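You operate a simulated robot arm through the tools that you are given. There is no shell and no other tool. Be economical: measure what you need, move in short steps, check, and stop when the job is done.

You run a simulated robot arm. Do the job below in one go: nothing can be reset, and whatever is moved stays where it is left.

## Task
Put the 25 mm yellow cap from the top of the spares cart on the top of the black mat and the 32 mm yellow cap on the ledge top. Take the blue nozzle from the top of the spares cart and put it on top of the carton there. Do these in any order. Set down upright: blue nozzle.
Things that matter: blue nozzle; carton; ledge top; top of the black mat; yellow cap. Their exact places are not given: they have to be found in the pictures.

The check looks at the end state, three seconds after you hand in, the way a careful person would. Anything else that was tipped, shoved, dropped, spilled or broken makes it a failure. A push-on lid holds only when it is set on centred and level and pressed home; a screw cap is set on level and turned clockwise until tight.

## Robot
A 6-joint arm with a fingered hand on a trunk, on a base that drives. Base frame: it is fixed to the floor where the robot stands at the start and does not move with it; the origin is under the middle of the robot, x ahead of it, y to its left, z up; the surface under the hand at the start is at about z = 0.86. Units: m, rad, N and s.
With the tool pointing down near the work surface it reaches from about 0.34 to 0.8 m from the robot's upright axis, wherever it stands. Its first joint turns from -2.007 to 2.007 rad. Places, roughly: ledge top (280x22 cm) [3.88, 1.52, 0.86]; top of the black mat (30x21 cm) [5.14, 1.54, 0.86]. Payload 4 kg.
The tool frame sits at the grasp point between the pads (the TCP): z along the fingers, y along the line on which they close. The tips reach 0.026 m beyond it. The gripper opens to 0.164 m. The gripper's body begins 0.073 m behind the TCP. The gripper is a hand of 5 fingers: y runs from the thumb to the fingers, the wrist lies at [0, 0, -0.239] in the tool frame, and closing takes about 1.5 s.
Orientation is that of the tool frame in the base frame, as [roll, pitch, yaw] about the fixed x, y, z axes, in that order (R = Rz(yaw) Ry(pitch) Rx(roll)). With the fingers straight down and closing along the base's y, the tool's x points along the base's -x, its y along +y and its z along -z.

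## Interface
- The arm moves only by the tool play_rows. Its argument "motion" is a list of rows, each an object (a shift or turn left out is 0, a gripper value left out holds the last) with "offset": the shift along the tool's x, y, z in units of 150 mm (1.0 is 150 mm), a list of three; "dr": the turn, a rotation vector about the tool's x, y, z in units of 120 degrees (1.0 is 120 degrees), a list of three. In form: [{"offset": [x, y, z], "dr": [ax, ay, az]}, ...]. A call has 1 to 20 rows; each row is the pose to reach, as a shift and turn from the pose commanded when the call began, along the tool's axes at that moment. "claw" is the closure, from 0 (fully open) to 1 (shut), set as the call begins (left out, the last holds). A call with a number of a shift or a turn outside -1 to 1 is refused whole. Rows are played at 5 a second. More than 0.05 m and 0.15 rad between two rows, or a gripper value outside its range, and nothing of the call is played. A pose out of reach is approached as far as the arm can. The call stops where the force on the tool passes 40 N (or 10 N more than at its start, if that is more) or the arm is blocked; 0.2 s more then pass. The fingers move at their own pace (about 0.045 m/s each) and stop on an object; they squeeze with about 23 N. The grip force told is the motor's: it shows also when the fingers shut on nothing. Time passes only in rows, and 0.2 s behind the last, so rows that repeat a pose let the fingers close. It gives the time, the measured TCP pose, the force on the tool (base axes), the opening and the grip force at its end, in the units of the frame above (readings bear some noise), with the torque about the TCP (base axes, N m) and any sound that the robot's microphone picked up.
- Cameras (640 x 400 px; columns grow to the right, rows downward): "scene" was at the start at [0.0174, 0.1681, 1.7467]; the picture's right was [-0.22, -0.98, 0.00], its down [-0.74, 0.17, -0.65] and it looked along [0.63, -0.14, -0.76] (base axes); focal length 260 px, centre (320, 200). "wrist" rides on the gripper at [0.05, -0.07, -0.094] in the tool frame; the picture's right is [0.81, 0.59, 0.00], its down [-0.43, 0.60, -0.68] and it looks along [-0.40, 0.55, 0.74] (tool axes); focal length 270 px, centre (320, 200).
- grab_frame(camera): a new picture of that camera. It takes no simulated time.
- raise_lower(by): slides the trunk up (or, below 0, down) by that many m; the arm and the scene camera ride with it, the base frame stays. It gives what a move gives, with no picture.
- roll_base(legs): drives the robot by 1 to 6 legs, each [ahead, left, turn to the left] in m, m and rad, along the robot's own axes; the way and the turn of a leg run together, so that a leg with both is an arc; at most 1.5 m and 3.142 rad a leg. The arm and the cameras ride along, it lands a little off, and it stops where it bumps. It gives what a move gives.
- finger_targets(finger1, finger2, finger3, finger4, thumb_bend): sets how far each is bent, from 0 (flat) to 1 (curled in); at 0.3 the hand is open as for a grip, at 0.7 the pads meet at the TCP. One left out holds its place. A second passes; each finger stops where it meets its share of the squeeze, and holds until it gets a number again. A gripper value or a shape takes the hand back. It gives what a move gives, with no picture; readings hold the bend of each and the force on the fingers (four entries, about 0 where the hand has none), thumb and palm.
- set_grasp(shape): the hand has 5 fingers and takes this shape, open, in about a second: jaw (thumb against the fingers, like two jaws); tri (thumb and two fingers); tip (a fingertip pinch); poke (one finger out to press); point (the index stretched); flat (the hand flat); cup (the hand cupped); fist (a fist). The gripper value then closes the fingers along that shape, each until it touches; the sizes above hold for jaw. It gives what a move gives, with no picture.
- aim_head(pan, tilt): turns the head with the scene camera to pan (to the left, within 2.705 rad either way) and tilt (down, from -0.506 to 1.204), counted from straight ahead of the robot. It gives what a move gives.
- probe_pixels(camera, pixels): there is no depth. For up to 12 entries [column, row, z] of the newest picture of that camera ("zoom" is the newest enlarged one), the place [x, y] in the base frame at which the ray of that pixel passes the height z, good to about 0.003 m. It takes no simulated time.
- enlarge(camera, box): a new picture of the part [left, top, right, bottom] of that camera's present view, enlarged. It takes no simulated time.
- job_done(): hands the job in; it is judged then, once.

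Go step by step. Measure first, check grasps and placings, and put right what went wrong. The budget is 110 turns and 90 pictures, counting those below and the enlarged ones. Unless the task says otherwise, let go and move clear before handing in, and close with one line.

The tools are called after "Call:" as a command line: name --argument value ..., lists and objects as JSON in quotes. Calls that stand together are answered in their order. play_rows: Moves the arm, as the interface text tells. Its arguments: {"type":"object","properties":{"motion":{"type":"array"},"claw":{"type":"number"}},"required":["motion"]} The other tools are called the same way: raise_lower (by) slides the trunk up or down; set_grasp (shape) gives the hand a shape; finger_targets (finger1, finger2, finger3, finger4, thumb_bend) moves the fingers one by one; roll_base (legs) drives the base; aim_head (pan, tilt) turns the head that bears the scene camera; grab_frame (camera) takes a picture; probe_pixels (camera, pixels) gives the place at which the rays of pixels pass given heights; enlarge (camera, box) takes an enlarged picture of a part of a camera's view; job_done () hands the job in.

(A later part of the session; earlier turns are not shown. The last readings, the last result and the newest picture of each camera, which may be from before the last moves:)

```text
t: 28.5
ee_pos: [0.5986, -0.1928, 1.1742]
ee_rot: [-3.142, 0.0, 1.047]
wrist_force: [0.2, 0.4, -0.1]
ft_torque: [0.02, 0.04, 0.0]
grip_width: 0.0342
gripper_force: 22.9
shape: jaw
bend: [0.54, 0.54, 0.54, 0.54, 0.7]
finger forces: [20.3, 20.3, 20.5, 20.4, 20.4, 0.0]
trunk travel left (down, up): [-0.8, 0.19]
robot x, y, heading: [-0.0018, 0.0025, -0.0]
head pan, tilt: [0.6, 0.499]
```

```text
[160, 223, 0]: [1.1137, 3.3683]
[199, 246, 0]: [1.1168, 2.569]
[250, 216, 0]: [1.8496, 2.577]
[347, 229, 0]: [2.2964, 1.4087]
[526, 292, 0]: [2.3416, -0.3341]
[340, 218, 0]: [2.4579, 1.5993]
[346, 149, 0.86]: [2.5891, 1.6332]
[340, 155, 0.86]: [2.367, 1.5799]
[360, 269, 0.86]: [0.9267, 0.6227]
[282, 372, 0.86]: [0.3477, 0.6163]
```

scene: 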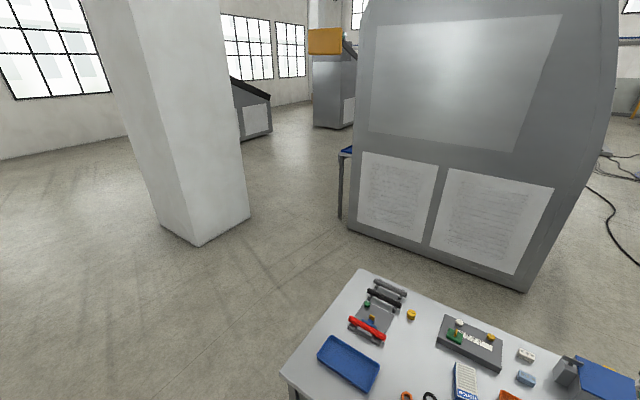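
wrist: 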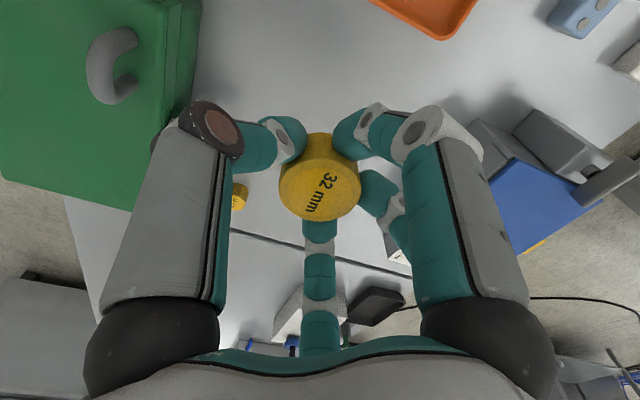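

Pillar is at x 1.11–1.85, y>2.57; machine begins x≈2.3, y<1.41; ledge y≈1.41–1.63. The corridor is wide, so I strafe left 2 m then drive ahead alongside the ledge.

Call:
roll_base --legs '[[0, 1.5, 0], [0, 0.5, 0]]'

Call:
aim_head --pan -0.2 --tilt 0.35

Call:
grab_frame --camera "scene"

```text
t: 38.4
ee_pos: [0.5825, 1.7967, 1.1751]
ee_rot: [3.141, 0.0, 1.062]
wrist_force: [0.7, 0.5, 0.1]
ft_torque: [-0.03, -0.01, -0.01]
grip_width: 0.0349
gripper_force: 22.8
shape: jaw
bend: [0.54, 0.54, 0.54, 0.54, 0.7]
finger forces: [20.3, 20.3, 20.4, 20.4, 20.4, 0.0]
trunk travel left (down, up): [-0.8, 0.19]
robot x, y, heading: [-0.0197, 1.9796, 0.015]
head pan, tilt: [0.6, 0.499]
```

```text
t: 39.5
ee_pos: [0.5831, 1.7972, 1.1744]
ee_rot: [3.141, 0.0, 1.062]
wrist_force: [0.3, 0.2, 0.3]
ft_torque: [-0.01, 0.03, 0.01]
grip_width: 0.0346
gripper_force: 23.1
shape: jaw
bend: [0.54, 0.54, 0.54, 0.54, 0.7]
finger forces: [20.3, 20.4, 20.5, 20.4, 20.3, 0.1]
trunk travel left (down, up): [-0.8, 0.19]
robot x, y, heading: [-0.0189, 1.9781, 0.017]
head pan, tilt: [-0.201, 0.351]
```

```text
52 pictures are left
```

scene: 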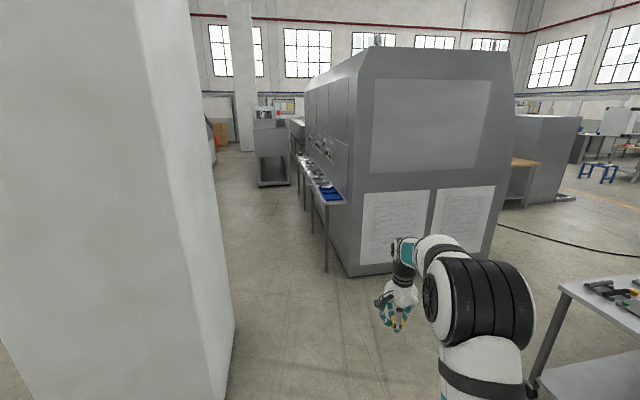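

The ledge runs along the machine's left flank with items on it; something stands near its far end at (272,150). Zoom and probe.

Call:
enlarge --camera "scene" --box '[230, 90, 390, 190]'

Call:
probe_pixels --camera "scene" --pixels '[[258, 187, 0], [290, 184, 0], [326, 271, 0], [345, 203, 0.86], [317, 203, 0.86], [297, 157, 0.86], [235, 325, 0]]'

```text
4.00 times, centred on (310, 140) of scene
```

zoom: 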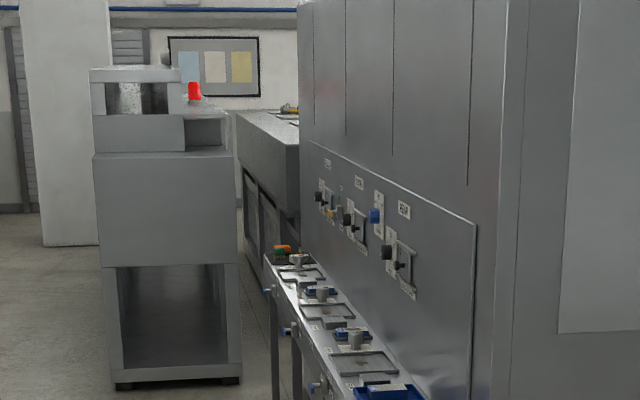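

```text
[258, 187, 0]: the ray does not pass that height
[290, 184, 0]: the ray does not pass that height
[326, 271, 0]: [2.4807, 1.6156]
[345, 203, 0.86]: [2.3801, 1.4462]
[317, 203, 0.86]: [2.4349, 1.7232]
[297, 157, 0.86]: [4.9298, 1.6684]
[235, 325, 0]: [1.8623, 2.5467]
```

Ledge front edge is y≈1.63–1.67 and a machine sits past x≈5.5. Drive ahead 3 m beside the ledge.

Call:
roll_base --legs '[[0, 0.05, -0.017], [1.5, 0, 0], [1.4, 0, 0]]'

Call:
aim_head --pan -0.9 --tilt 0.7

Call:
grab_frame --camera "scene"

```text
t: 54.2
ee_pos: [3.5046, 1.7334, 1.1746]
ee_rot: [-3.141, 0.002, 1.012]
wrist_force: [-0.2, 0.1, 0.9]
ft_torque: [0.0, 0.04, 0.03]
grip_width: 0.0345
gripper_force: 22.9
shape: jaw
bend: [0.54, 0.54, 0.54, 0.54, 0.7]
finger forces: [20.3, 20.4, 20.5, 20.4, 20.4, 0.1]
trunk travel left (down, up): [-0.8, 0.19]
robot x, y, heading: [2.9128, 1.9477, -0.036]
head pan, tilt: [-0.201, 0.351]
```

```text
t: 55.2
ee_pos: [3.5043, 1.7335, 1.1741]
ee_rot: [3.141, 0.0, 1.014]
wrist_force: [-0.3, -0.3, -0.3]
ft_torque: [0.0, 0.01, -0.05]
grip_width: 0.0347
gripper_force: 23.1
shape: jaw
bend: [0.54, 0.54, 0.54, 0.54, 0.7]
finger forces: [20.2, 20.4, 20.4, 20.4, 20.4, 0.0]
trunk travel left (down, up): [-0.8, 0.19]
robot x, y, heading: [2.9128, 1.9441, -0.037]
head pan, tilt: [-0.901, 0.7]
```

```text
50 pictures are left
```

scene: 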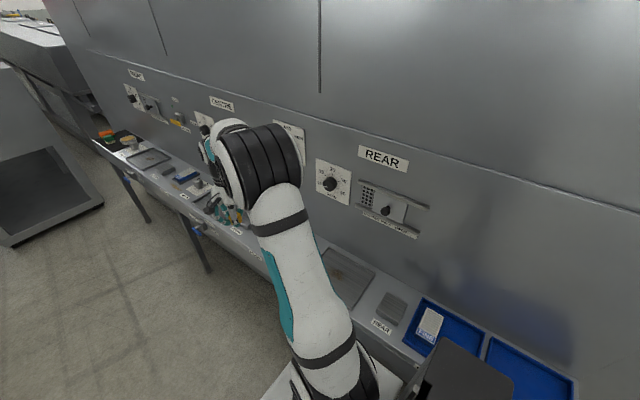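

I'm alongside; to work on the ledge I'll back off to the left, then turn to face it (−y) without the arm touching the wall.

Call:
roll_base --legs '[[0.3, 0.5, 0], [0, 0, -1.534]]'

Call:
aim_head --pan 0.3 --tilt 0.65

Call:
grab_frame --camera "scene"

```text
t: 62.3
ee_pos: [3.0315, 1.8376, 1.1733]
ee_rot: [3.141, 0.001, -0.52]
wrist_force: [0.0, 0.6, 0.4]
ft_torque: [0.02, 0.02, 0.02]
grip_width: 0.0345
gripper_force: 23.2
shape: jaw
bend: [0.54, 0.54, 0.54, 0.54, 0.7]
finger forces: [20.3, 20.2, 20.5, 20.3, 19.8, 0.0]
trunk travel left (down, up): [-0.8, 0.19]
robot x, y, heading: [3.2249, 2.4333, -1.568]
head pan, tilt: [-0.901, 0.7]
```

```text
t: 63.7
ee_pos: [3.0302, 1.8371, 1.1743]
ee_rot: [-3.141, -0.001, -0.52]
wrist_force: [0.5, 0.4, -0.2]
ft_torque: [0.0, -0.02, -0.04]
grip_width: 0.0343
gripper_force: 22.6
shape: jaw
bend: [0.54, 0.54, 0.54, 0.54, 0.7]
finger forces: [20.3, 20.4, 20.5, 20.3, 19.9, 0.1]
trunk travel left (down, up): [-0.8, 0.19]
robot x, y, heading: [3.2239, 2.4353, -1.565]
head pan, tilt: [0.3, 0.649]
```

```text
49 pictures are left
```

scene: 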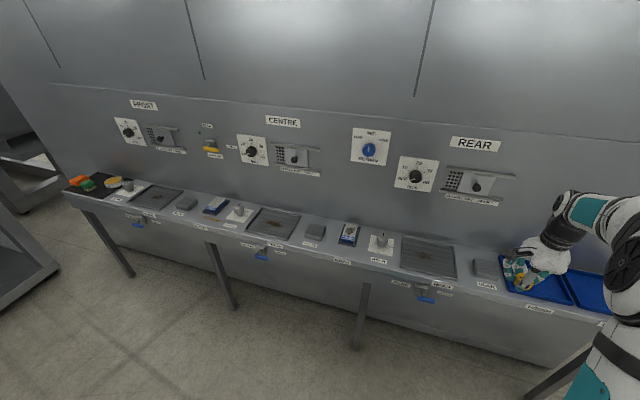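

Now the ledge is clearly visible. Zoom to find an empty spot on its top.

Call:
enlarge --camera "scene" --box '[290, 200, 530, 350]'

Call:
enlarge --camera "scene" --box '[60, 150, 300, 300]'

```text
2.67 times, centred on (410, 275) of scene
```

zoom: 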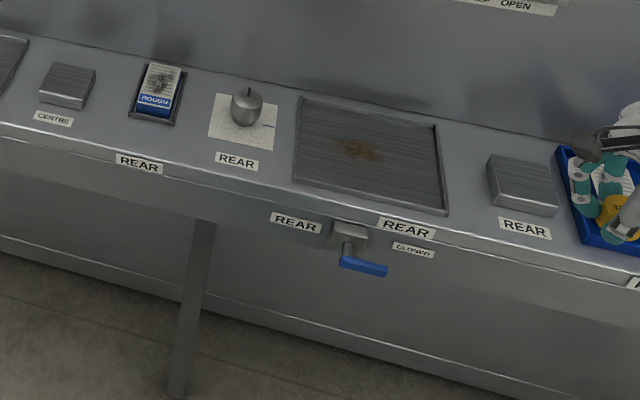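

```text
2.67 times, centred on (180, 225) of scene
```

zoom: 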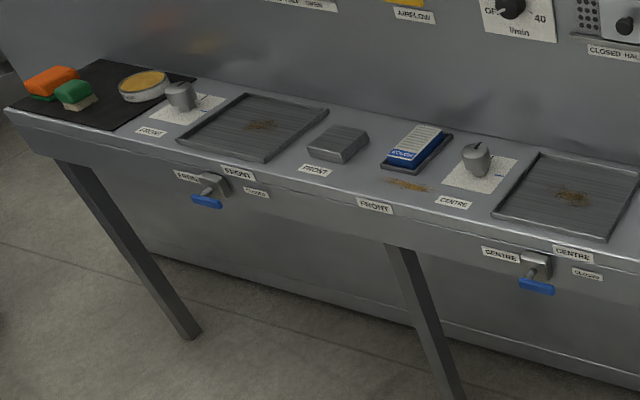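

Candidate spots: the gap between the REAR grate and tread block (scene ~(465,270)), and the strip near (380,262). Measure them.

Call:
probe_pixels --camera "scene" --pixels '[[457.6, 279.9, 0.865], [453.9, 245.8, 0.865], [477.5, 276.9, 0.885], [472.6, 258, 0.885], [476, 281, 0.86], [457.6, 288, 0.86], [456.9, 243, 0.86], [368.8, 252.5, 0.86], [392.4, 257, 0.86], [399.5, 268, 0.865], [380, 268, 0.86], [354.5, 247, 0.865]]'

Call:
enlarge --camera "scene" --box '[425, 235, 505, 285]'

Call:
enlarge --camera "scene" --box '[300, 220, 400, 282]'

```text
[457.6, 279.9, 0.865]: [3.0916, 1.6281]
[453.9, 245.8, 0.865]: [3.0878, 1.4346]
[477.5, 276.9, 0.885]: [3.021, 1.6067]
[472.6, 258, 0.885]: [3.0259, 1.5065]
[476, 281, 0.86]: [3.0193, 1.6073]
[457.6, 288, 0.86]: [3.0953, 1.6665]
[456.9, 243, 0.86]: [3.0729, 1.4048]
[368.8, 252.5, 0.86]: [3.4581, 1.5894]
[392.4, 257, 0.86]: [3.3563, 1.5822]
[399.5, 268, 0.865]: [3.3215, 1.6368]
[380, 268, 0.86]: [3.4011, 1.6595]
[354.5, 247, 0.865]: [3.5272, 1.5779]
```

```text
8.00 times, centred on (465, 260) of scene
```

zoom: 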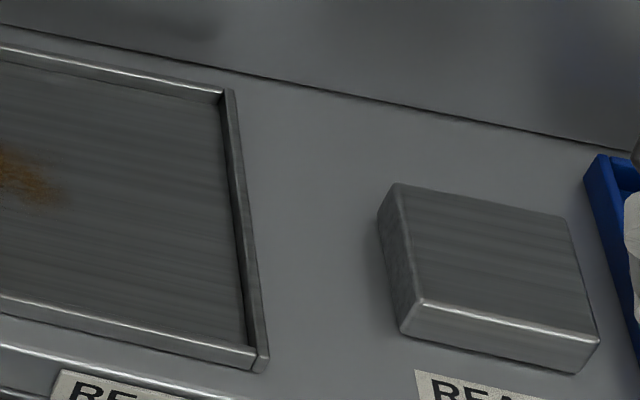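

```text
6.40 times, centred on (350, 251) of scene
```

zoom: 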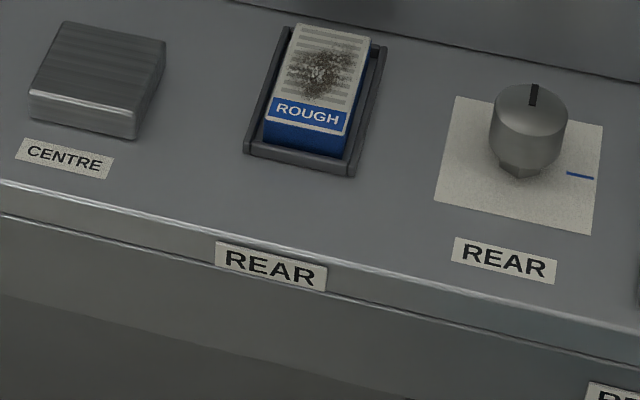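

Best spot: in front of the gap between the ROUGH tray (right edge x≈3.527) and the knob card (left x≈3.458): target (3.49, 1.585), with the fingers on the front side. I unwind the hand 210° toward that orientation here, in free space.

Call:
play_rows --motion '[{"offset": [0.041, -0.038, 0], "dr": [0, 0, -0.0667]}, {"offset": [0.081, -0.075, 0], "dr": [0, 0, -0.1333]}, {"offset": [0.122, -0.113, 0], "dr": [0, 0, -0.2]}, {"offset": [0.163, -0.151, 0], "dr": [0, 0, -0.2667]}, {"offset": [0.203, -0.188, 0], "dr": [0, 0, -0.3333]}, {"offset": [0.244, -0.226, 0], "dr": [0, 0, -0.4]}, {"offset": [0.285, -0.264, 0], "dr": [0, 0, -0.4667]}, {"offset": [0.325, -0.301, 0], "dr": [0, 0, -0.5333]}, {"offset": [0.366, -0.339, 0], "dr": [0, 0, -0.6]}, {"offset": [0.407, -0.377, 0], "dr": [0, 0, -0.6667]}, {"offset": [0.447, -0.414, 0], "dr": [0, 0, -0.7333]}, {"offset": [0.488, -0.452, 0], "dr": [0, 0, -0.8]}, {"offset": [0.529, -0.49, 0], "dr": [0, 0, -0.8667]}, {"offset": [0.569, -0.527, 0], "dr": [0, 0, -0.9333]}, {"offset": [0.61, -0.565, 0], "dr": [0, 0, -1.0]}]'

Call:
play_rows --motion '[{"offset": [0.017, 0.074, 0], "dr": [0, 0, -0.068]}, {"offset": [0.034, 0.148, 0], "dr": [0, 0, -0.136]}, {"offset": [0.051, 0.222, 0], "dr": [0, 0, -0.204]}, {"offset": [0.068, 0.296, 0], "dr": [0, 0, -0.272]}, {"offset": [0.085, 0.37, 0], "dr": [0, 0, -0.34]}, {"offset": [0.102, 0.444, 0], "dr": [0, 0, -0.408]}, {"offset": [0.119, 0.518, 0], "dr": [0, 0, -0.476]}, {"offset": [0.136, 0.592, 0], "dr": [0, 0, -0.544]}, {"offset": [0.153, 0.666, 0], "dr": [0, 0, -0.612]}, {"offset": [0.17, 0.74, 0], "dr": [0, 0, -0.68]}, {"offset": [0.187, 0.813, 0], "dr": [0, 0, -0.748]}, {"offset": [0.187, 0.813, 0], "dr": [0, 0, -0.748]}]'

```text
t: 66.9
ee_pos: [3.1522, 1.8656, 1.174]
ee_rot: [3.141, -0.001, 1.576]
wrist_force: [-0.4, 0.5, -0.1]
ft_torque: [0.01, 0.0, 0.01]
grip_width: 0.0344
gripper_force: 23.3
shape: jaw
bend: [0.54, 0.54, 0.54, 0.54, 0.7]
finger forces: [20.2, 20.3, 20.4, 20.4, 19.9, 0.0]
trunk travel left (down, up): [-0.8, 0.19]
robot x, y, heading: [3.2226, 2.4399, -1.566]
head pan, tilt: [0.3, 0.649]
```

```text
t: 69.5
ee_pos: [3.2751, 1.8941, 1.1743]
ee_rot: [-3.141, -0.008, 3.133]
wrist_force: [-0.6, 0.9, -0.2]
ft_torque: [0.01, -0.04, 0.0]
grip_width: 0.0346
gripper_force: 22.6
shape: jaw
bend: [0.54, 0.54, 0.54, 0.54, 0.7]
finger forces: [20.4, 20.3, 20.5, 20.3, 20.0, 0.0]
out of reach, approached as far as the arm can: row 11
trunk travel left (down, up): [-0.8, 0.19]
robot x, y, heading: [3.2193, 2.4372, -1.565]
head pan, tilt: [0.3, 0.649]
```

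Nearly at the wrist's limit; back off by 6° and roll the base ahead/left so the cap hovers over the spot.

Call:
play_rows --motion '[{"dr": [0, 0, 0.03]}, {"dr": [0, 0, 0.05]}, {"dr": [0, 0, 0.05]}]'

Call:
roll_base --legs '[[0.0, 0.215, 0], [0.28, 0, 0]]'

Call:
aim_head --pan 0.0 --tilt 0.85

Call:
grab_frame --camera "scene"

Call:
grab_frame --camera "wrist"

```text
t: 70.3
ee_pos: [3.2741, 1.8927, 1.1742]
ee_rot: [3.142, -0.001, 3.034]
wrist_force: [0.2, 0.1, 0.3]
ft_torque: [0.02, 0.02, 0.01]
grip_width: 0.0343
gripper_force: 22.7
shape: jaw
bend: [0.54, 0.54, 0.54, 0.54, 0.7]
finger forces: [20.2, 20.3, 20.5, 20.2, 20.0, 0.0]
trunk travel left (down, up): [-0.8, 0.19]
robot x, y, heading: [3.2227, 2.4384, -1.563]
head pan, tilt: [0.3, 0.649]
```

```text
t: 73.5
ee_pos: [3.4854, 1.6108, 1.1744]
ee_rot: [3.14, 0.0, 3.025]
wrist_force: [-0.1, -0.4, -0.5]
ft_torque: [0.04, 0.0, 0.04]
grip_width: 0.0343
gripper_force: 23.5
shape: jaw
bend: [0.54, 0.54, 0.54, 0.54, 0.7]
finger forces: [20.3, 20.2, 20.5, 20.5, 20.0, 0.0]
trunk travel left (down, up): [-0.8, 0.19]
robot x, y, heading: [3.4397, 2.1545, -1.581]
head pan, tilt: [0.3, 0.649]
```

```text
t: 74.3
ee_pos: [3.4865, 1.6109, 1.1743]
ee_rot: [-3.14, 0.001, 3.024]
wrist_force: [0.9, -0.4, -0.5]
ft_torque: [-0.03, 0.02, 0.0]
grip_width: 0.0344
gripper_force: 23.1
shape: jaw
bend: [0.54, 0.54, 0.54, 0.54, 0.7]
finger forces: [20.3, 20.3, 20.5, 20.4, 20.0, 0.1]
trunk travel left (down, up): [-0.8, 0.19]
robot x, y, heading: [3.4389, 2.159, -1.579]
head pan, tilt: [0.0, 0.85]
```

```text
44 pictures are left
```

scene: 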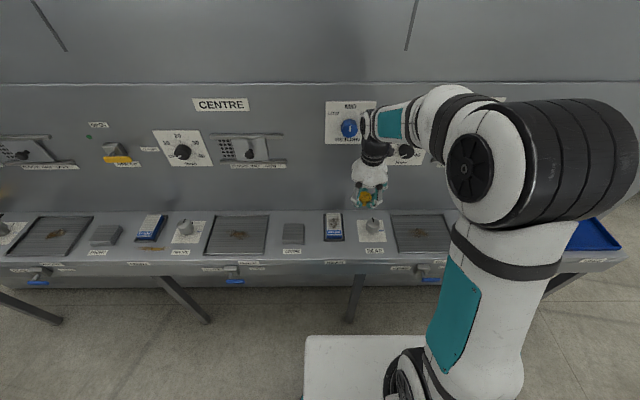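

```text
43 pictures are left
```

wrist: 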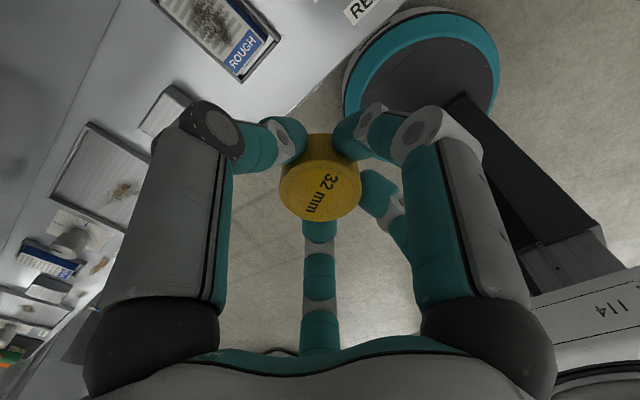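

Zoom in on the target spot to re-measure it from closer.

Call:
enlarge --camera "scene" --box '[290, 180, 410, 255]'

Call:
probe_pixels --camera "wrist" --pixels '[[239, 82, 0.865], [278, 42, 0.865], [340, 80, 0.86]]'

```text
5.33 times, centred on (350, 218) of scene
```

zoom: 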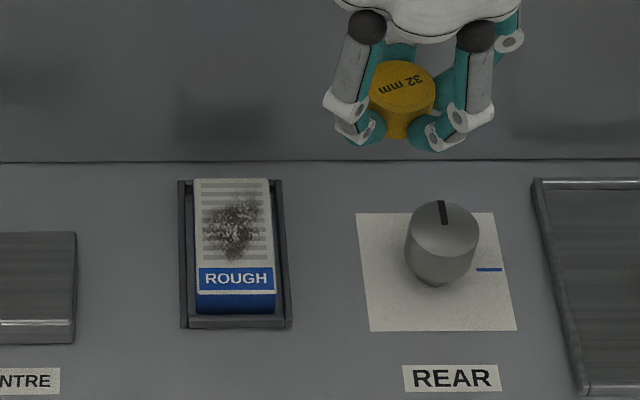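

```text
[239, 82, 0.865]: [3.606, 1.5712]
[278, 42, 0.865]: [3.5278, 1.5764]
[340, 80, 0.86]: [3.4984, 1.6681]
```

Call:
probe_pixels --camera "zoom" --pixels '[[291, 327, 0.865], [283, 180, 0.865], [369, 332, 0.86], [356, 213, 0.86], [402, 366, 0.86], [403, 391, 0.86], [440, 285, 0.86]]'

Call:
enlarge --camera "scene" --box '[310, 215, 390, 265]'

```text
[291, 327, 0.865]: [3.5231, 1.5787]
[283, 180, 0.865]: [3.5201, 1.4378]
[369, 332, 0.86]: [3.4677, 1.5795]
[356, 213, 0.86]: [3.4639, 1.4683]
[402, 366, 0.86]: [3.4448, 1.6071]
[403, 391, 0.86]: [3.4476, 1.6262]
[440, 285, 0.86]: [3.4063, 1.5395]
```

```text
8.00 times, centred on (350, 240) of scene
```

zoom: 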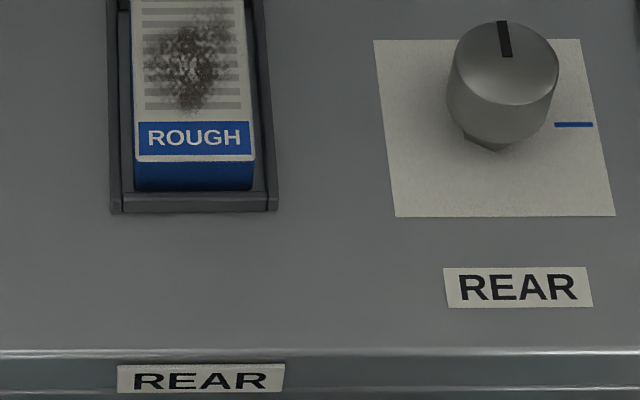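

The strip in front of the tray/card gap is clear: tray front y≈1.579, card x<3.467, edge beyond y≈1.64. Target (3.495, 1.598). Descend to z≈0.90.

Call:
play_rows --motion '[{"offset": [-0.067, -0.08, 0.1]}, {"offset": [-0.067, -0.08, 0.4]}, {"offset": [-0.067, -0.08, 0.7]}, {"offset": [-0.067, -0.08, 1.0]}]'

Call:
play_rows --motion '[{"offset": [0, 0, 0.3]}, {"offset": [0, 0, 0.55]}, {"offset": [0, 0, 0.7]}, {"offset": [0, 0, 0.7]}]'

Call:
enlarge --camera "scene" --box '[270, 180, 430, 280]'

Call:
grab_frame --camera "wrist"

```text
t: 75.3
ee_pos: [3.4942, 1.5977, 1.0246]
ee_rot: [3.141, 0.001, 3.026]
wrist_force: [0.1, 0.2, 0.2]
ft_torque: [0.01, 0.03, 0.04]
grip_width: 0.0344
gripper_force: 22.4
shape: jaw
bend: [0.54, 0.54, 0.54, 0.54, 0.7]
finger forces: [20.2, 20.3, 20.6, 20.4, 20.0, 0.1]
trunk travel left (down, up): [-0.8, 0.19]
robot x, y, heading: [3.4407, 2.1558, -1.578]
head pan, tilt: [0.0, 0.85]
```

```text
t: 76.3
ee_pos: [3.4954, 1.5982, 0.9203]
ee_rot: [-3.141, -0.001, 3.025]
wrist_force: [-0.7, -0.3, 0.1]
ft_torque: [-0.05, -0.04, -0.03]
grip_width: 0.0342
gripper_force: 22.6
shape: jaw
bend: [0.54, 0.54, 0.54, 0.54, 0.7]
finger forces: [20.3, 20.3, 20.5, 20.4, 20.1, 0.0]
trunk travel left (down, up): [-0.8, 0.19]
robot x, y, heading: [3.4385, 2.155, -1.581]
head pan, tilt: [0.0, 0.85]
```

```text
4.00 times, centred on (350, 230) of scene
```

zoom: 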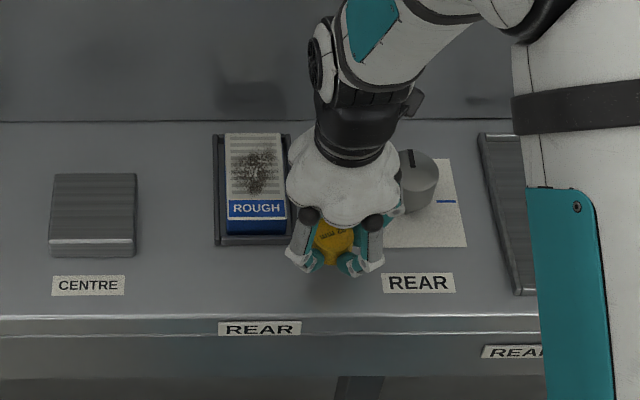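

```text
39 pictures are left
```

wrist: 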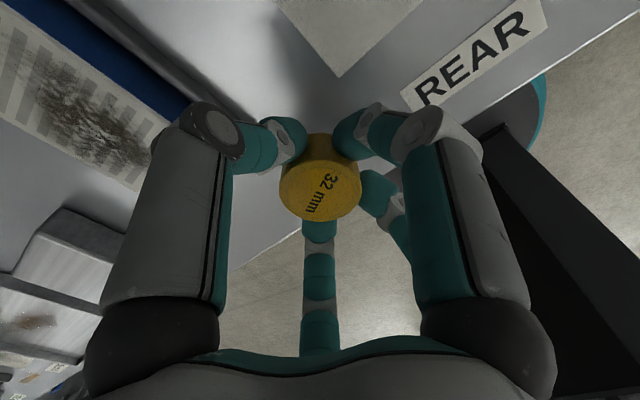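

Everything clears. Lower to contact in small steps.

Call:
play_rows --motion '[{"offset": [0, 0, 0.1]}, {"offset": [0, 0, 0.17]}, {"offset": [0, 0, 0.19]}, {"offset": [0, 0, 0.2]}, {"offset": [0, 0, 0.21]}, {"offset": [0, 0, 0.22]}]'

```text
t: 77.7
ee_pos: [3.4939, 1.5981, 0.8887]
ee_rot: [-3.141, 0.001, 3.025]
wrist_force: [1.5, 1.0, 8.1]
ft_torque: [0.05, -0.02, -0.01]
grip_width: 0.0344
gripper_force: 23.0
shape: jaw
bend: [0.54, 0.54, 0.54, 0.54, 0.7]
finger forces: [20.9, 21.6, 21.7, 21.1, 20.5, 0.0]
trunk travel left (down, up): [-0.8, 0.19]
robot x, y, heading: [3.4417, 2.1543, -1.579]
head pan, tilt: [0.0, 0.85]
```

Contact at z=0.889 (8 N), matching the pick height. Open modestly and lift.

Call:
play_rows --motion '[{}, {}, {}, {}, {}]' --claw 0.6

Call:
play_rows --motion '[{"offset": [0, 0, -0.1]}, {"offset": [0, 0, -0.3]}, {"offset": [0, 0, -0.6]}, {"offset": [0, 0, -0.9]}]'

Call:
enlarge --camera "scene" --box '[270, 180, 430, 280]'

```text
t: 78.9
ee_pos: [3.4941, 1.5985, 0.8876]
ee_rot: [-3.141, 0.001, 3.026]
wrist_force: [-1.6, 5.0, 2.0]
ft_torque: [0.06, 0.0, 0.09]
grip_width: 0.065
gripper_force: 0.0
shape: jaw
bend: [0.42, 0.42, 0.42, 0.44, 0.7]
finger forces: [0.3, 0.7, 0.5, 3.8, 0.0, 0.1]
trunk travel left (down, up): [-0.8, 0.19]
robot x, y, heading: [3.4396, 2.1553, -1.579]
head pan, tilt: [0.0, 0.85]
```

```text
t: 79.9
ee_pos: [3.493, 1.5993, 1.0221]
ee_rot: [-3.141, 0.0, 3.023]
wrist_force: [0.2, -0.3, 0.6]
ft_torque: [0.0, 0.05, 0.01]
grip_width: 0.0656
gripper_force: 0.0
shape: jaw
bend: [0.42, 0.42, 0.42, 0.42, 0.7]
finger forces: [0.0, 0.1, 0.0, 0.0, 0.0, 0.1]
trunk travel left (down, up): [-0.8, 0.19]
robot x, y, heading: [3.44, 2.1592, -1.575]
head pan, tilt: [0.0, 0.85]
```

```text
4.00 times, centred on (350, 230) of scene
```

zoom: 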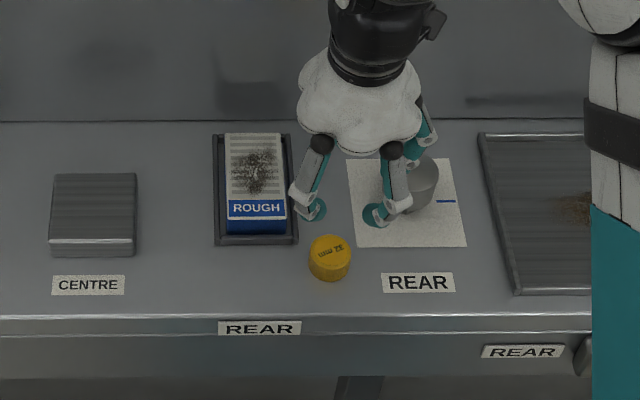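

The 32 mm cap rests upright and flat on the ledge top. I raise the hand and strafe back toward the cart's left side (staying turned to −y) to fetch the 25 mm cap.

Call:
play_rows --motion '[{"offset": [0, 0, -0.3]}, {"offset": [0, 0, -0.6]}, {"offset": [0, 0, -1.0]}]'

Call:
roll_base --legs '[[-0.05, 0, 0.004], [0, -1.5, 0], [0, -1.13, 0]]'

```text
refused: row 3 steps farther than a row can; nothing moved
```

```text
t: 93.2
ee_pos: [0.8845, 1.633, 1.0224]
ee_rot: [-3.141, 0.0, 3.056]
wrist_force: [0.1, 0.5, -0.2]
ft_torque: [-0.01, -0.03, 0.0]
grip_width: 0.0654
gripper_force: 0.1
shape: jaw
bend: [0.42, 0.42, 0.42, 0.42, 0.7]
finger forces: [0.0, 0.0, 0.0, 0.0, 0.0, 0.0]
trunk travel left (down, up): [-0.8, 0.19]
robot x, y, heading: [0.8142, 2.1882, -1.556]
head pan, tilt: [0.0, 0.85]
```

The lift was refused but the drive went through; nothing was hit (tips were at ~1.0 m, well above the ledge items). Raise now, then drive up to the cart's left side.

Call:
play_rows --motion '[{"offset": [0, 0, -0.3]}, {"offset": [0, 0, -0.6]}, {"offset": [0, 0, -0.9]}]'

Call:
roll_base --legs '[[1.17, 0, -0.015]]'

Call:
grab_frame --camera "scene"

Call:
grab_frame --camera "wrist"

```text
t: 94.0
ee_pos: [0.8857, 1.634, 1.1603]
ee_rot: [3.141, 0.0, 3.054]
wrist_force: [-1.0, -0.2, -0.2]
ft_torque: [-0.06, -0.01, -0.02]
grip_width: 0.0653
gripper_force: 0.1
shape: jaw
bend: [0.42, 0.42, 0.42, 0.42, 0.7]
finger forces: [0.0, 0.1, 0.0, 0.1, 0.1, 0.0]
trunk travel left (down, up): [-0.8, 0.19]
robot x, y, heading: [0.8138, 2.1912, -1.549]
head pan, tilt: [0.0, 0.85]
```

```text
t: 99.8
ee_pos: [0.8704, 0.4841, 1.1589]
ee_rot: [3.14, -0.001, 3.02]
wrist_force: [-0.5, -0.6, -0.6]
ft_torque: [0.02, -0.02, 0.0]
grip_width: 0.0653
gripper_force: 0.0
shape: jaw
bend: [0.42, 0.42, 0.42, 0.42, 0.7]
finger forces: [0.0, 0.0, 0.0, 0.0, 0.1, 0.0]
trunk travel left (down, up): [-0.8, 0.19]
robot x, y, heading: [0.8213, 1.0432, -1.588]
head pan, tilt: [0.0, 0.85]
```

```text
37 pictures are left
```

scene: 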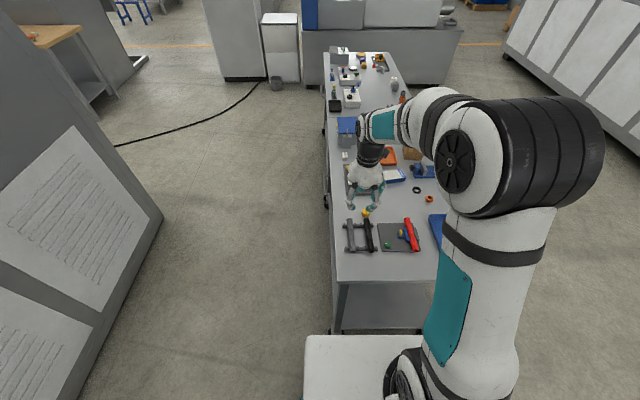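

```text
36 pictures are left
```

wrist: 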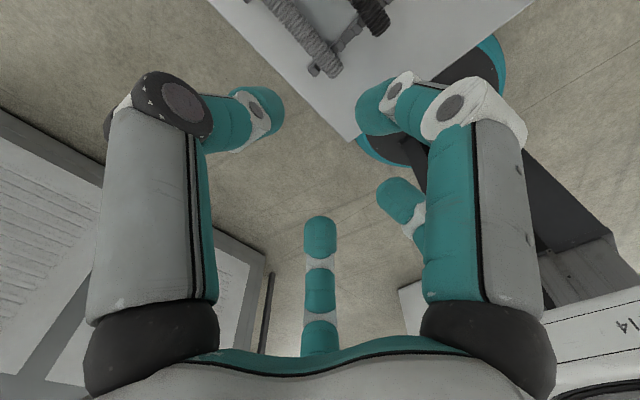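

Zoom on the cap and hose stand area.

Call:
enlarge --camera "scene" --box '[330, 180, 426, 240]'

```text
6.67 times, centred on (378, 210) of scene
```

zoom: 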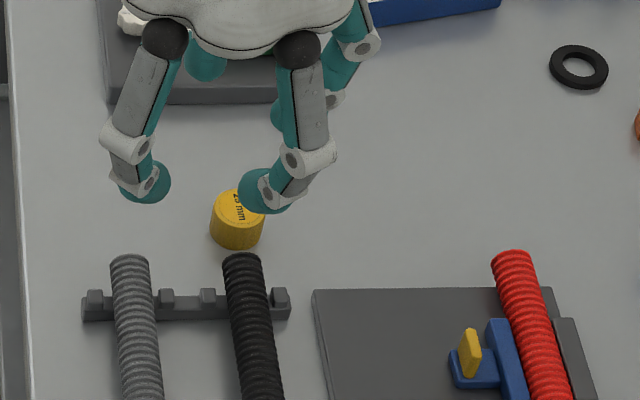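

The hand is a five-digit ring; with the current orientation (tool y toward +Y) the two +Y fingers straddle the black hose, which ends ~44 mm from the cap's centre. Creep the base in a little, then move above the cap.

Call:
roll_base --legs '[[0.09, -0.04, 0.017]]'

```text
t: 101.0
ee_pos: [0.8411, 0.3943, 1.1587]
ee_rot: [3.139, -0.001, 3.039]
wrist_force: [0.1, -0.7, -0.1]
ft_torque: [0.03, -0.05, 0.0]
grip_width: 0.0656
gripper_force: 0.0
shape: jaw
bend: [0.42, 0.42, 0.42, 0.42, 0.7]
finger forces: [0.0, 0.0, 0.1, 0.0, 0.1, 0.1]
trunk travel left (down, up): [-0.8, 0.19]
robot x, y, heading: [0.7794, 0.9532, -1.56]
head pan, tilt: [0.0, 0.85]
```

Move above the cap (0.798, 0.325).

Call:
play_rows --motion '[{"offset": [0.12, -0.24, 0]}, {"offset": [0.239, -0.487, 0.1]}, {"offset": [0.239, -0.487, 0.35]}, {"offset": [0.239, -0.487, 0.35]}]' --claw 0.63

Call:
grab_frame --camera "wrist"

Call:
enlarge --camera "scene" --box '[300, 170, 396, 230]'

```text
t: 102.0
ee_pos: [0.7973, 0.3267, 1.1049]
ee_rot: [3.141, 0.0, 3.038]
wrist_force: [0.4, 0.0, -0.1]
ft_torque: [0.02, 0.0, -0.01]
grip_width: 0.0608
gripper_force: 0.0
shape: jaw
bend: [0.43, 0.43, 0.43, 0.43, 0.7]
finger forces: [0.0, 0.0, 0.0, 0.0, 0.0, 0.1]
trunk travel left (down, up): [-0.8, 0.19]
robot x, y, heading: [0.7785, 0.9522, -1.566]
head pan, tilt: [0.0, 0.85]
```

```text
34 pictures are left
```

wrist: 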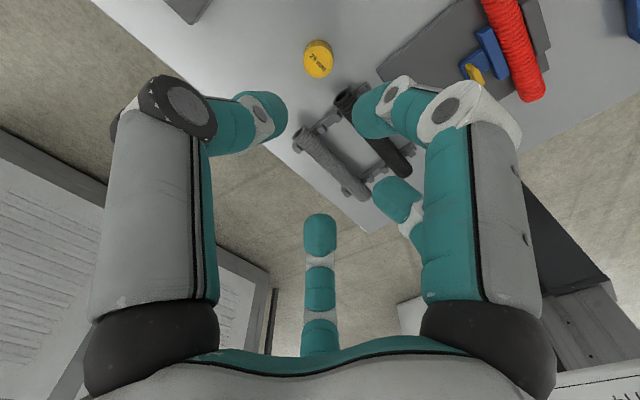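

```text
6.67 times, centred on (348, 200) of scene
```

zoom: 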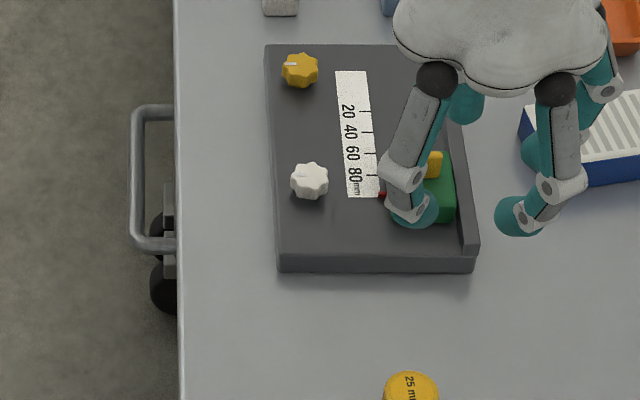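

Call:
enlarge --camera "wrist" --box '[280, 30, 360, 80]'

Call:
probe_pixels --camera "wrist" --pixels '[[318, 64, 0.883], [318, 55, 0.865], [345, 98, 0.89], [322, 145, 0.89]]'

```text
8.00 times, centred on (320, 55) of wrist
```

zoom: 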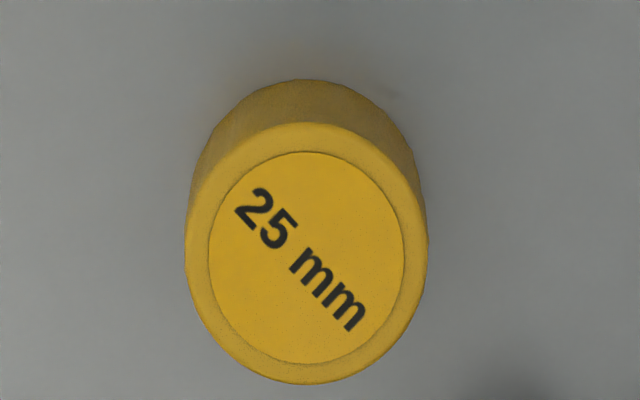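

```text
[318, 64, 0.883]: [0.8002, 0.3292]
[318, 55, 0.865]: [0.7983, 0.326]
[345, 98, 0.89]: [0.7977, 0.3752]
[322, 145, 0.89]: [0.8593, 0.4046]
```

Cap at (0.799, 0.327), hose end at y≈0.375; TCP is right above. Descend to z≈0.955 and check clearance.

Call:
play_rows --motion '[{"offset": [-0.011, 0, 0.3]}, {"offset": [-0.011, 0, 0.6]}, {"offset": [-0.011, 0, 0.85]}, {"offset": [-0.011, 0, 1.0]}]'

Call:
enlarge --camera "scene" --box '[320, 180, 416, 240]'

Call:
grab_frame --camera "wrist"

```text
t: 103.0
ee_pos: [0.8001, 0.3262, 0.9561]
ee_rot: [3.14, 0.0, 3.038]
wrist_force: [1.0, 0.0, 0.4]
ft_torque: [0.0, -0.01, -0.02]
grip_width: 0.0612
gripper_force: 0.1
shape: jaw
bend: [0.43, 0.43, 0.43, 0.43, 0.7]
finger forces: [0.0, 0.0, 0.1, 0.0, 0.0, 0.0]
trunk travel left (down, up): [-0.8, 0.19]
robot x, y, heading: [0.7812, 0.9508, -1.566]
head pan, tilt: [0.0, 0.85]
```

```text
6.67 times, centred on (368, 210) of scene
```

zoom: 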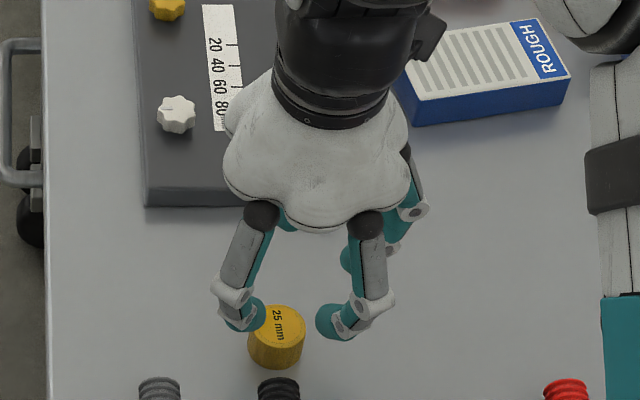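

```text
30 pictures are left
```

wrist: 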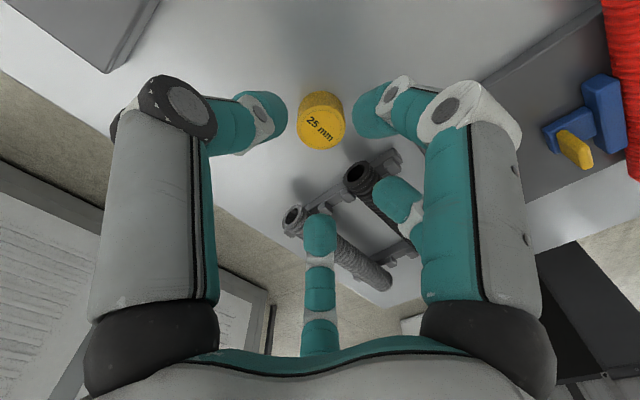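

Fingers will straddle the black hose with room. Descend to grasp height.

Call:
play_rows --motion '[{"offset": [0.0, -0.013, 0.15]}, {"offset": [0.0, -0.013, 0.3]}, {"offset": [0.0, -0.013, 0.4]}, {"offset": [0.0, -0.013, 0.445]}]'

Call:
grab_frame --camera "wrist"

```text
t: 104.0
ee_pos: [0.799, 0.3252, 0.8891]
ee_rot: [-3.141, 0.0, 3.038]
wrist_force: [0.4, 0.3, -0.4]
ft_torque: [0.0, -0.04, 0.02]
grip_width: 0.0611
gripper_force: 0.1
shape: jaw
bend: [0.43, 0.43, 0.43, 0.43, 0.7]
finger forces: [0.1, 0.0, 0.1, 0.0, 0.0, 0.0]
trunk travel left (down, up): [-0.8, 0.19]
robot x, y, heading: [0.7788, 0.9546, -1.569]
head pan, tilt: [0.0, 0.85]
```

```text
29 pictures are left
```

wrist: 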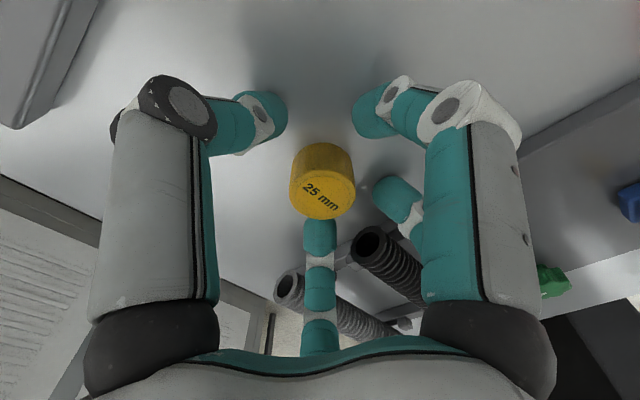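

No contact forces, cap centred at (323,182). Close and lift.

Call:
play_rows --motion '[{}, {}, {}, {}, {}, {}, {}]' --claw 1.0

Call:
play_rows --motion '[{"offset": [0, 0, -0.15]}, {"offset": [0, 0, -0.4]}, {"offset": [0, 0, -0.7]}, {"offset": [0, 0, -1.0]}]'

Call:
play_rows --motion '[{"offset": [0, 0.15, -0.15]}, {"offset": [0, 0.35, -0.35]}, {"offset": [0, 0.55, -0.55]}, {"offset": [0, 0.7, -0.8]}]'

Call:
grab_frame --camera "wrist"

Call:
enlarge --camera "scene" --box '[310, 130, 470, 230]'

```text
t: 105.6
ee_pos: [0.7996, 0.3263, 0.889]
ee_rot: [-3.141, 0.001, 3.038]
wrist_force: [0.4, 0.0, 0.4]
ft_torque: [0.0, 0.0, -0.02]
grip_width: 0.0276
gripper_force: 22.4
shape: jaw
bend: [0.78, 0.78, 0.78, 0.78, 0.7]
finger forces: [20.2, 20.5, 20.5, 20.2, 20.6, 0.0]
trunk travel left (down, up): [-0.8, 0.19]
robot x, y, heading: [0.7833, 0.9514, -1.563]
head pan, tilt: [0.0, 0.85]
```

```text
t: 106.6
ee_pos: [0.8007, 0.3261, 1.0388]
ee_rot: [3.141, 0.0, 3.039]
wrist_force: [-1.0, -0.3, -0.2]
ft_torque: [-0.06, 0.0, -0.02]
grip_width: 0.0277
gripper_force: 22.7
shape: jaw
bend: [0.78, 0.78, 0.78, 0.78, 0.7]
finger forces: [20.3, 20.3, 20.4, 20.2, 20.7, 0.0]
trunk travel left (down, up): [-0.8, 0.19]
robot x, y, heading: [0.7787, 0.9516, -1.572]
head pan, tilt: [0.0, 0.85]
```

```text
t: 107.6
ee_pos: [0.8095, 0.4285, 1.1598]
ee_rot: [-3.141, -0.001, 3.038]
wrist_force: [0.7, 1.3, -0.5]
ft_torque: [0.0, -0.02, 0.0]
grip_width: 0.0276
gripper_force: 23.5
shape: jaw
bend: [0.78, 0.78, 0.78, 0.78, 0.7]
finger forces: [20.3, 20.5, 20.4, 20.3, 20.6, 0.0]
trunk travel left (down, up): [-0.8, 0.19]
robot x, y, heading: [0.7813, 0.9496, -1.567]
head pan, tilt: [0.0, 0.85]
```

```text
28 pictures are left
```

wrist: 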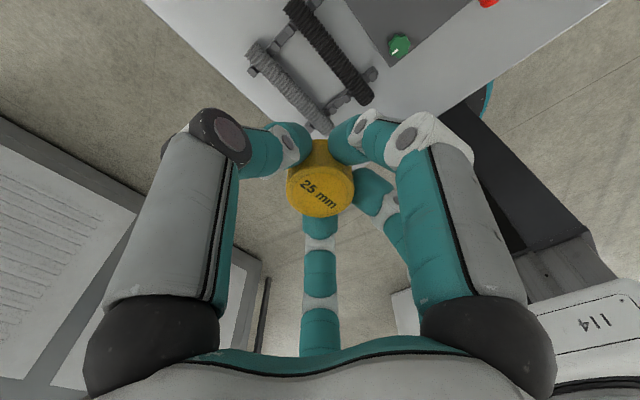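

```text
4.00 times, centred on (390, 180) of scene
```

zoom: 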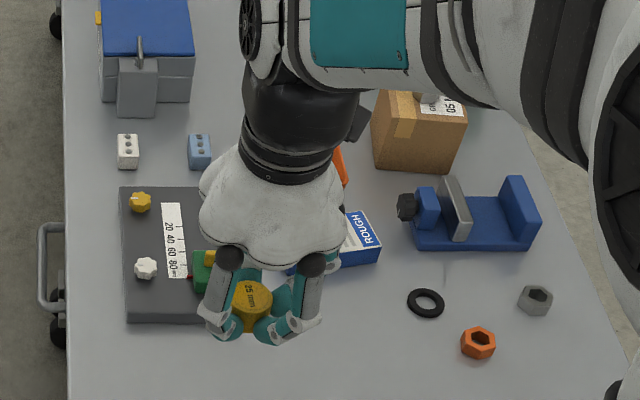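

The 25 mm cap is held; hoses and neighbours undisturbed. Drive back and strafe left along the ledge toward the mat.

Call:
roll_base --legs '[[-1.2, 0, 0], [0, 1.5, 0], [0, 1.0, 0]]'

```text
t: 125.3
ee_pos: [3.2915, 1.5413, 1.159]
ee_rot: [-3.141, -0.001, 3.012]
wrist_force: [0.0, 0.3, 0.3]
ft_torque: [-0.06, 0.01, 0.0]
grip_width: 0.0275
gripper_force: 23.2
shape: jaw
bend: [0.78, 0.78, 0.78, 0.78, 0.7]
finger forces: [20.4, 20.5, 20.3, 20.3, 20.6, 0.0]
trunk travel left (down, up): [-0.8, 0.19]
robot x, y, heading: [3.2762, 2.0658, -1.593]
head pan, tilt: [0.0, 0.85]
```

Drifted ~0.1 m toward the ledge; correct that and continue 1.45 m left.

Call:
roll_base --legs '[[-0.15, 0, 0.023], [0, 1.45, 0]]'

Call:
aim_head --pan 0.35 --tilt 0.8

Call:
grab_frame --camera "scene"

```text
t: 133.5
ee_pos: [4.7613, 1.6878, 1.1594]
ee_rot: [-3.141, 0.0, 3.033]
wrist_force: [-0.6, 0.7, -0.9]
ft_torque: [-0.01, 0.0, 0.02]
grip_width: 0.0275
gripper_force: 23.1
shape: jaw
bend: [0.78, 0.78, 0.78, 0.78, 0.7]
finger forces: [20.3, 20.4, 20.3, 20.2, 20.8, 0.1]
trunk travel left (down, up): [-0.8, 0.19]
robot x, y, heading: [4.738, 2.2112, -1.575]
head pan, tilt: [0.0, 0.85]
```

```text
t: 134.3
ee_pos: [4.7626, 1.6874, 1.1602]
ee_rot: [3.14, 0.001, 3.03]
wrist_force: [1.1, 0.1, 0.1]
ft_torque: [0.02, 0.0, -0.01]
grip_width: 0.0275
gripper_force: 23.1
shape: jaw
bend: [0.78, 0.78, 0.78, 0.78, 0.7]
finger forces: [20.2, 20.4, 20.5, 20.4, 20.6, 0.1]
trunk travel left (down, up): [-0.8, 0.19]
robot x, y, heading: [4.7339, 2.2084, -1.574]
head pan, tilt: [0.351, 0.799]
```

```text
26 pictures are left
```

scene: 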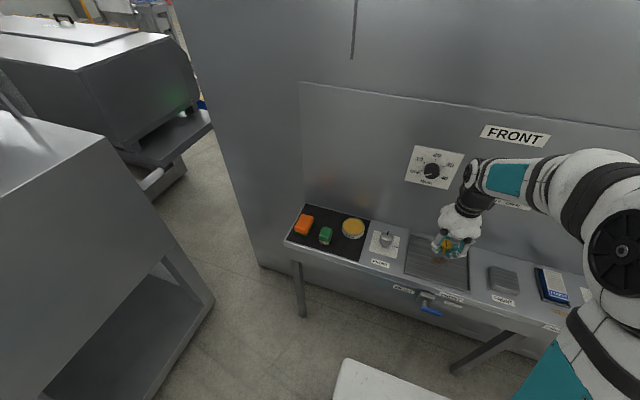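

Call:
enlarge --camera "scene" --box '[280, 195, 408, 275]'

Call:
probe_pixels --camera "scene" --pixels '[[308, 206, 0.86], [370, 220, 0.86], [362, 261, 0.86], [287, 240, 0.86], [214, 300, 0], [48, 395, 0], [110, 140, 0.9]]'

```text
5.00 times, centred on (344, 235) of scene
```

zoom: 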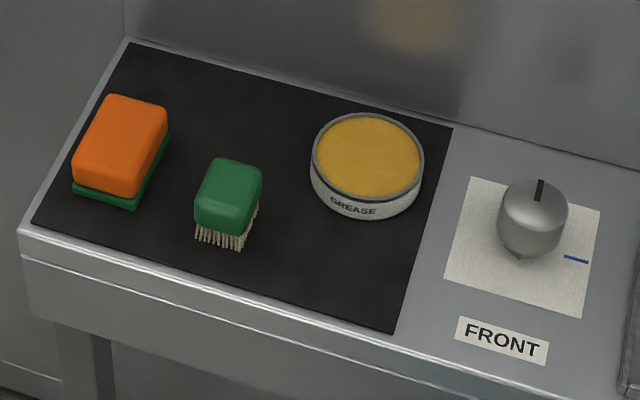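

```text
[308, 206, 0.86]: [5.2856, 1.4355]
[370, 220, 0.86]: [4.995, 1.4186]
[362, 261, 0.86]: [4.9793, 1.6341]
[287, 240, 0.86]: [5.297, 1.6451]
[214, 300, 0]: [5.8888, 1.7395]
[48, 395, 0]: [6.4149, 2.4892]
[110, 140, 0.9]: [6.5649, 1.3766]
```

Front-middle of the mat, around zoom (330,270), is free between brush and grease tin. Probe exact positions.

Call:
probe_pixels --camera "zoom" --pixels '[[240, 250, 0.86], [262, 215, 0.865], [312, 190, 0.86], [335, 212, 0.86], [365, 220, 0.86], [418, 200, 0.86], [330, 314, 0.86], [335, 275, 0.86], [393, 333, 0.86], [365, 155, 0.89], [370, 113, 0.89]]'

```text
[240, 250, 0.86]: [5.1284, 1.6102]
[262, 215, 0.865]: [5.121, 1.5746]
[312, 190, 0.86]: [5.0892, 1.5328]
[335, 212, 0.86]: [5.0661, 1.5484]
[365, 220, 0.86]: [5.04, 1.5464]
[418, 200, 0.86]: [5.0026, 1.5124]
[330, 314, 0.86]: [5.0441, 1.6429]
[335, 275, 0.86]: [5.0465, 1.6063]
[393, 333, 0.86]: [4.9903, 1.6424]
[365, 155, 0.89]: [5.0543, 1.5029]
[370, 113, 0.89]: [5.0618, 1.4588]
```

Target on the mat: (5.03, 1.610): 63 mm from the tin, 90 mm from the brush, ~33 mm in from the mat's front edge. Roll the base so the cap hovers there.

Call:
roll_base --legs '[[0.075, 0.265, 0.003]]'

Call:
aim_head --pan 0.1 --tilt 0.9

Call:
enlarge --camera "scene" --box '[260, 150, 420, 250]'

```text
t: 136.3
ee_pos: [5.0311, 1.6129, 1.1596]
ee_rot: [-3.14, -0.002, 3.032]
wrist_force: [0.3, -0.3, -0.5]
ft_torque: [0.04, 0.03, -0.02]
grip_width: 0.0277
gripper_force: 23.3
shape: jaw
bend: [0.78, 0.78, 0.78, 0.78, 0.7]
finger forces: [20.3, 20.3, 20.4, 20.3, 20.7, 0.0]
trunk travel left (down, up): [-0.8, 0.19]
robot x, y, heading: [5.0026, 2.1336, -1.571]
head pan, tilt: [0.351, 0.799]
```

```text
t: 137.1
ee_pos: [5.0302, 1.6136, 1.1599]
ee_rot: [3.141, 0.0, 3.032]
wrist_force: [-0.8, -0.4, 0.2]
ft_torque: [-0.02, 0.02, -0.01]
grip_width: 0.0278
gripper_force: 23.0
shape: jaw
bend: [0.78, 0.78, 0.78, 0.78, 0.7]
finger forces: [20.3, 20.4, 20.3, 20.4, 20.7, 0.0]
trunk travel left (down, up): [-0.8, 0.19]
robot x, y, heading: [5.0015, 2.1397, -1.572]
head pan, tilt: [0.099, 0.901]
```

```text
4.00 times, centred on (340, 200) of scene
```

zoom: 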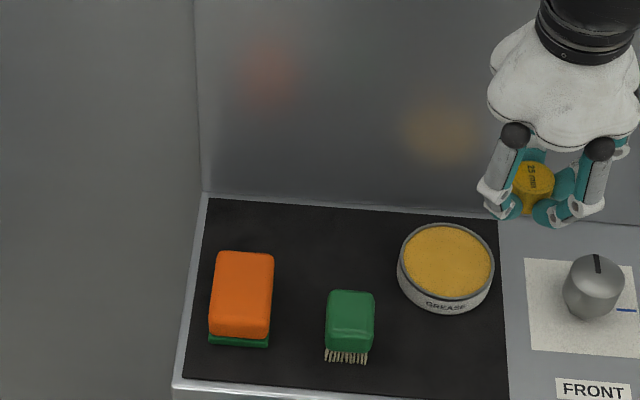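

Cross-check the key points from this nearer view.

Call:
probe_pixels --camera "zoom" --pixels '[[445, 312, 0.86], [494, 285, 0.86], [400, 285, 0.86], [370, 352, 0.865], [508, 395, 0.86], [430, 393, 0.86], [500, 220, 0.86]]'

```text
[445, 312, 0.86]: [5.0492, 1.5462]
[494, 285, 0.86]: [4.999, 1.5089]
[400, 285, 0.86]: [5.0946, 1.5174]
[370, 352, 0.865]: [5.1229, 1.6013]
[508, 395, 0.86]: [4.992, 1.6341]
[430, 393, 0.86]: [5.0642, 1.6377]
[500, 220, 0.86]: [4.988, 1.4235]
```

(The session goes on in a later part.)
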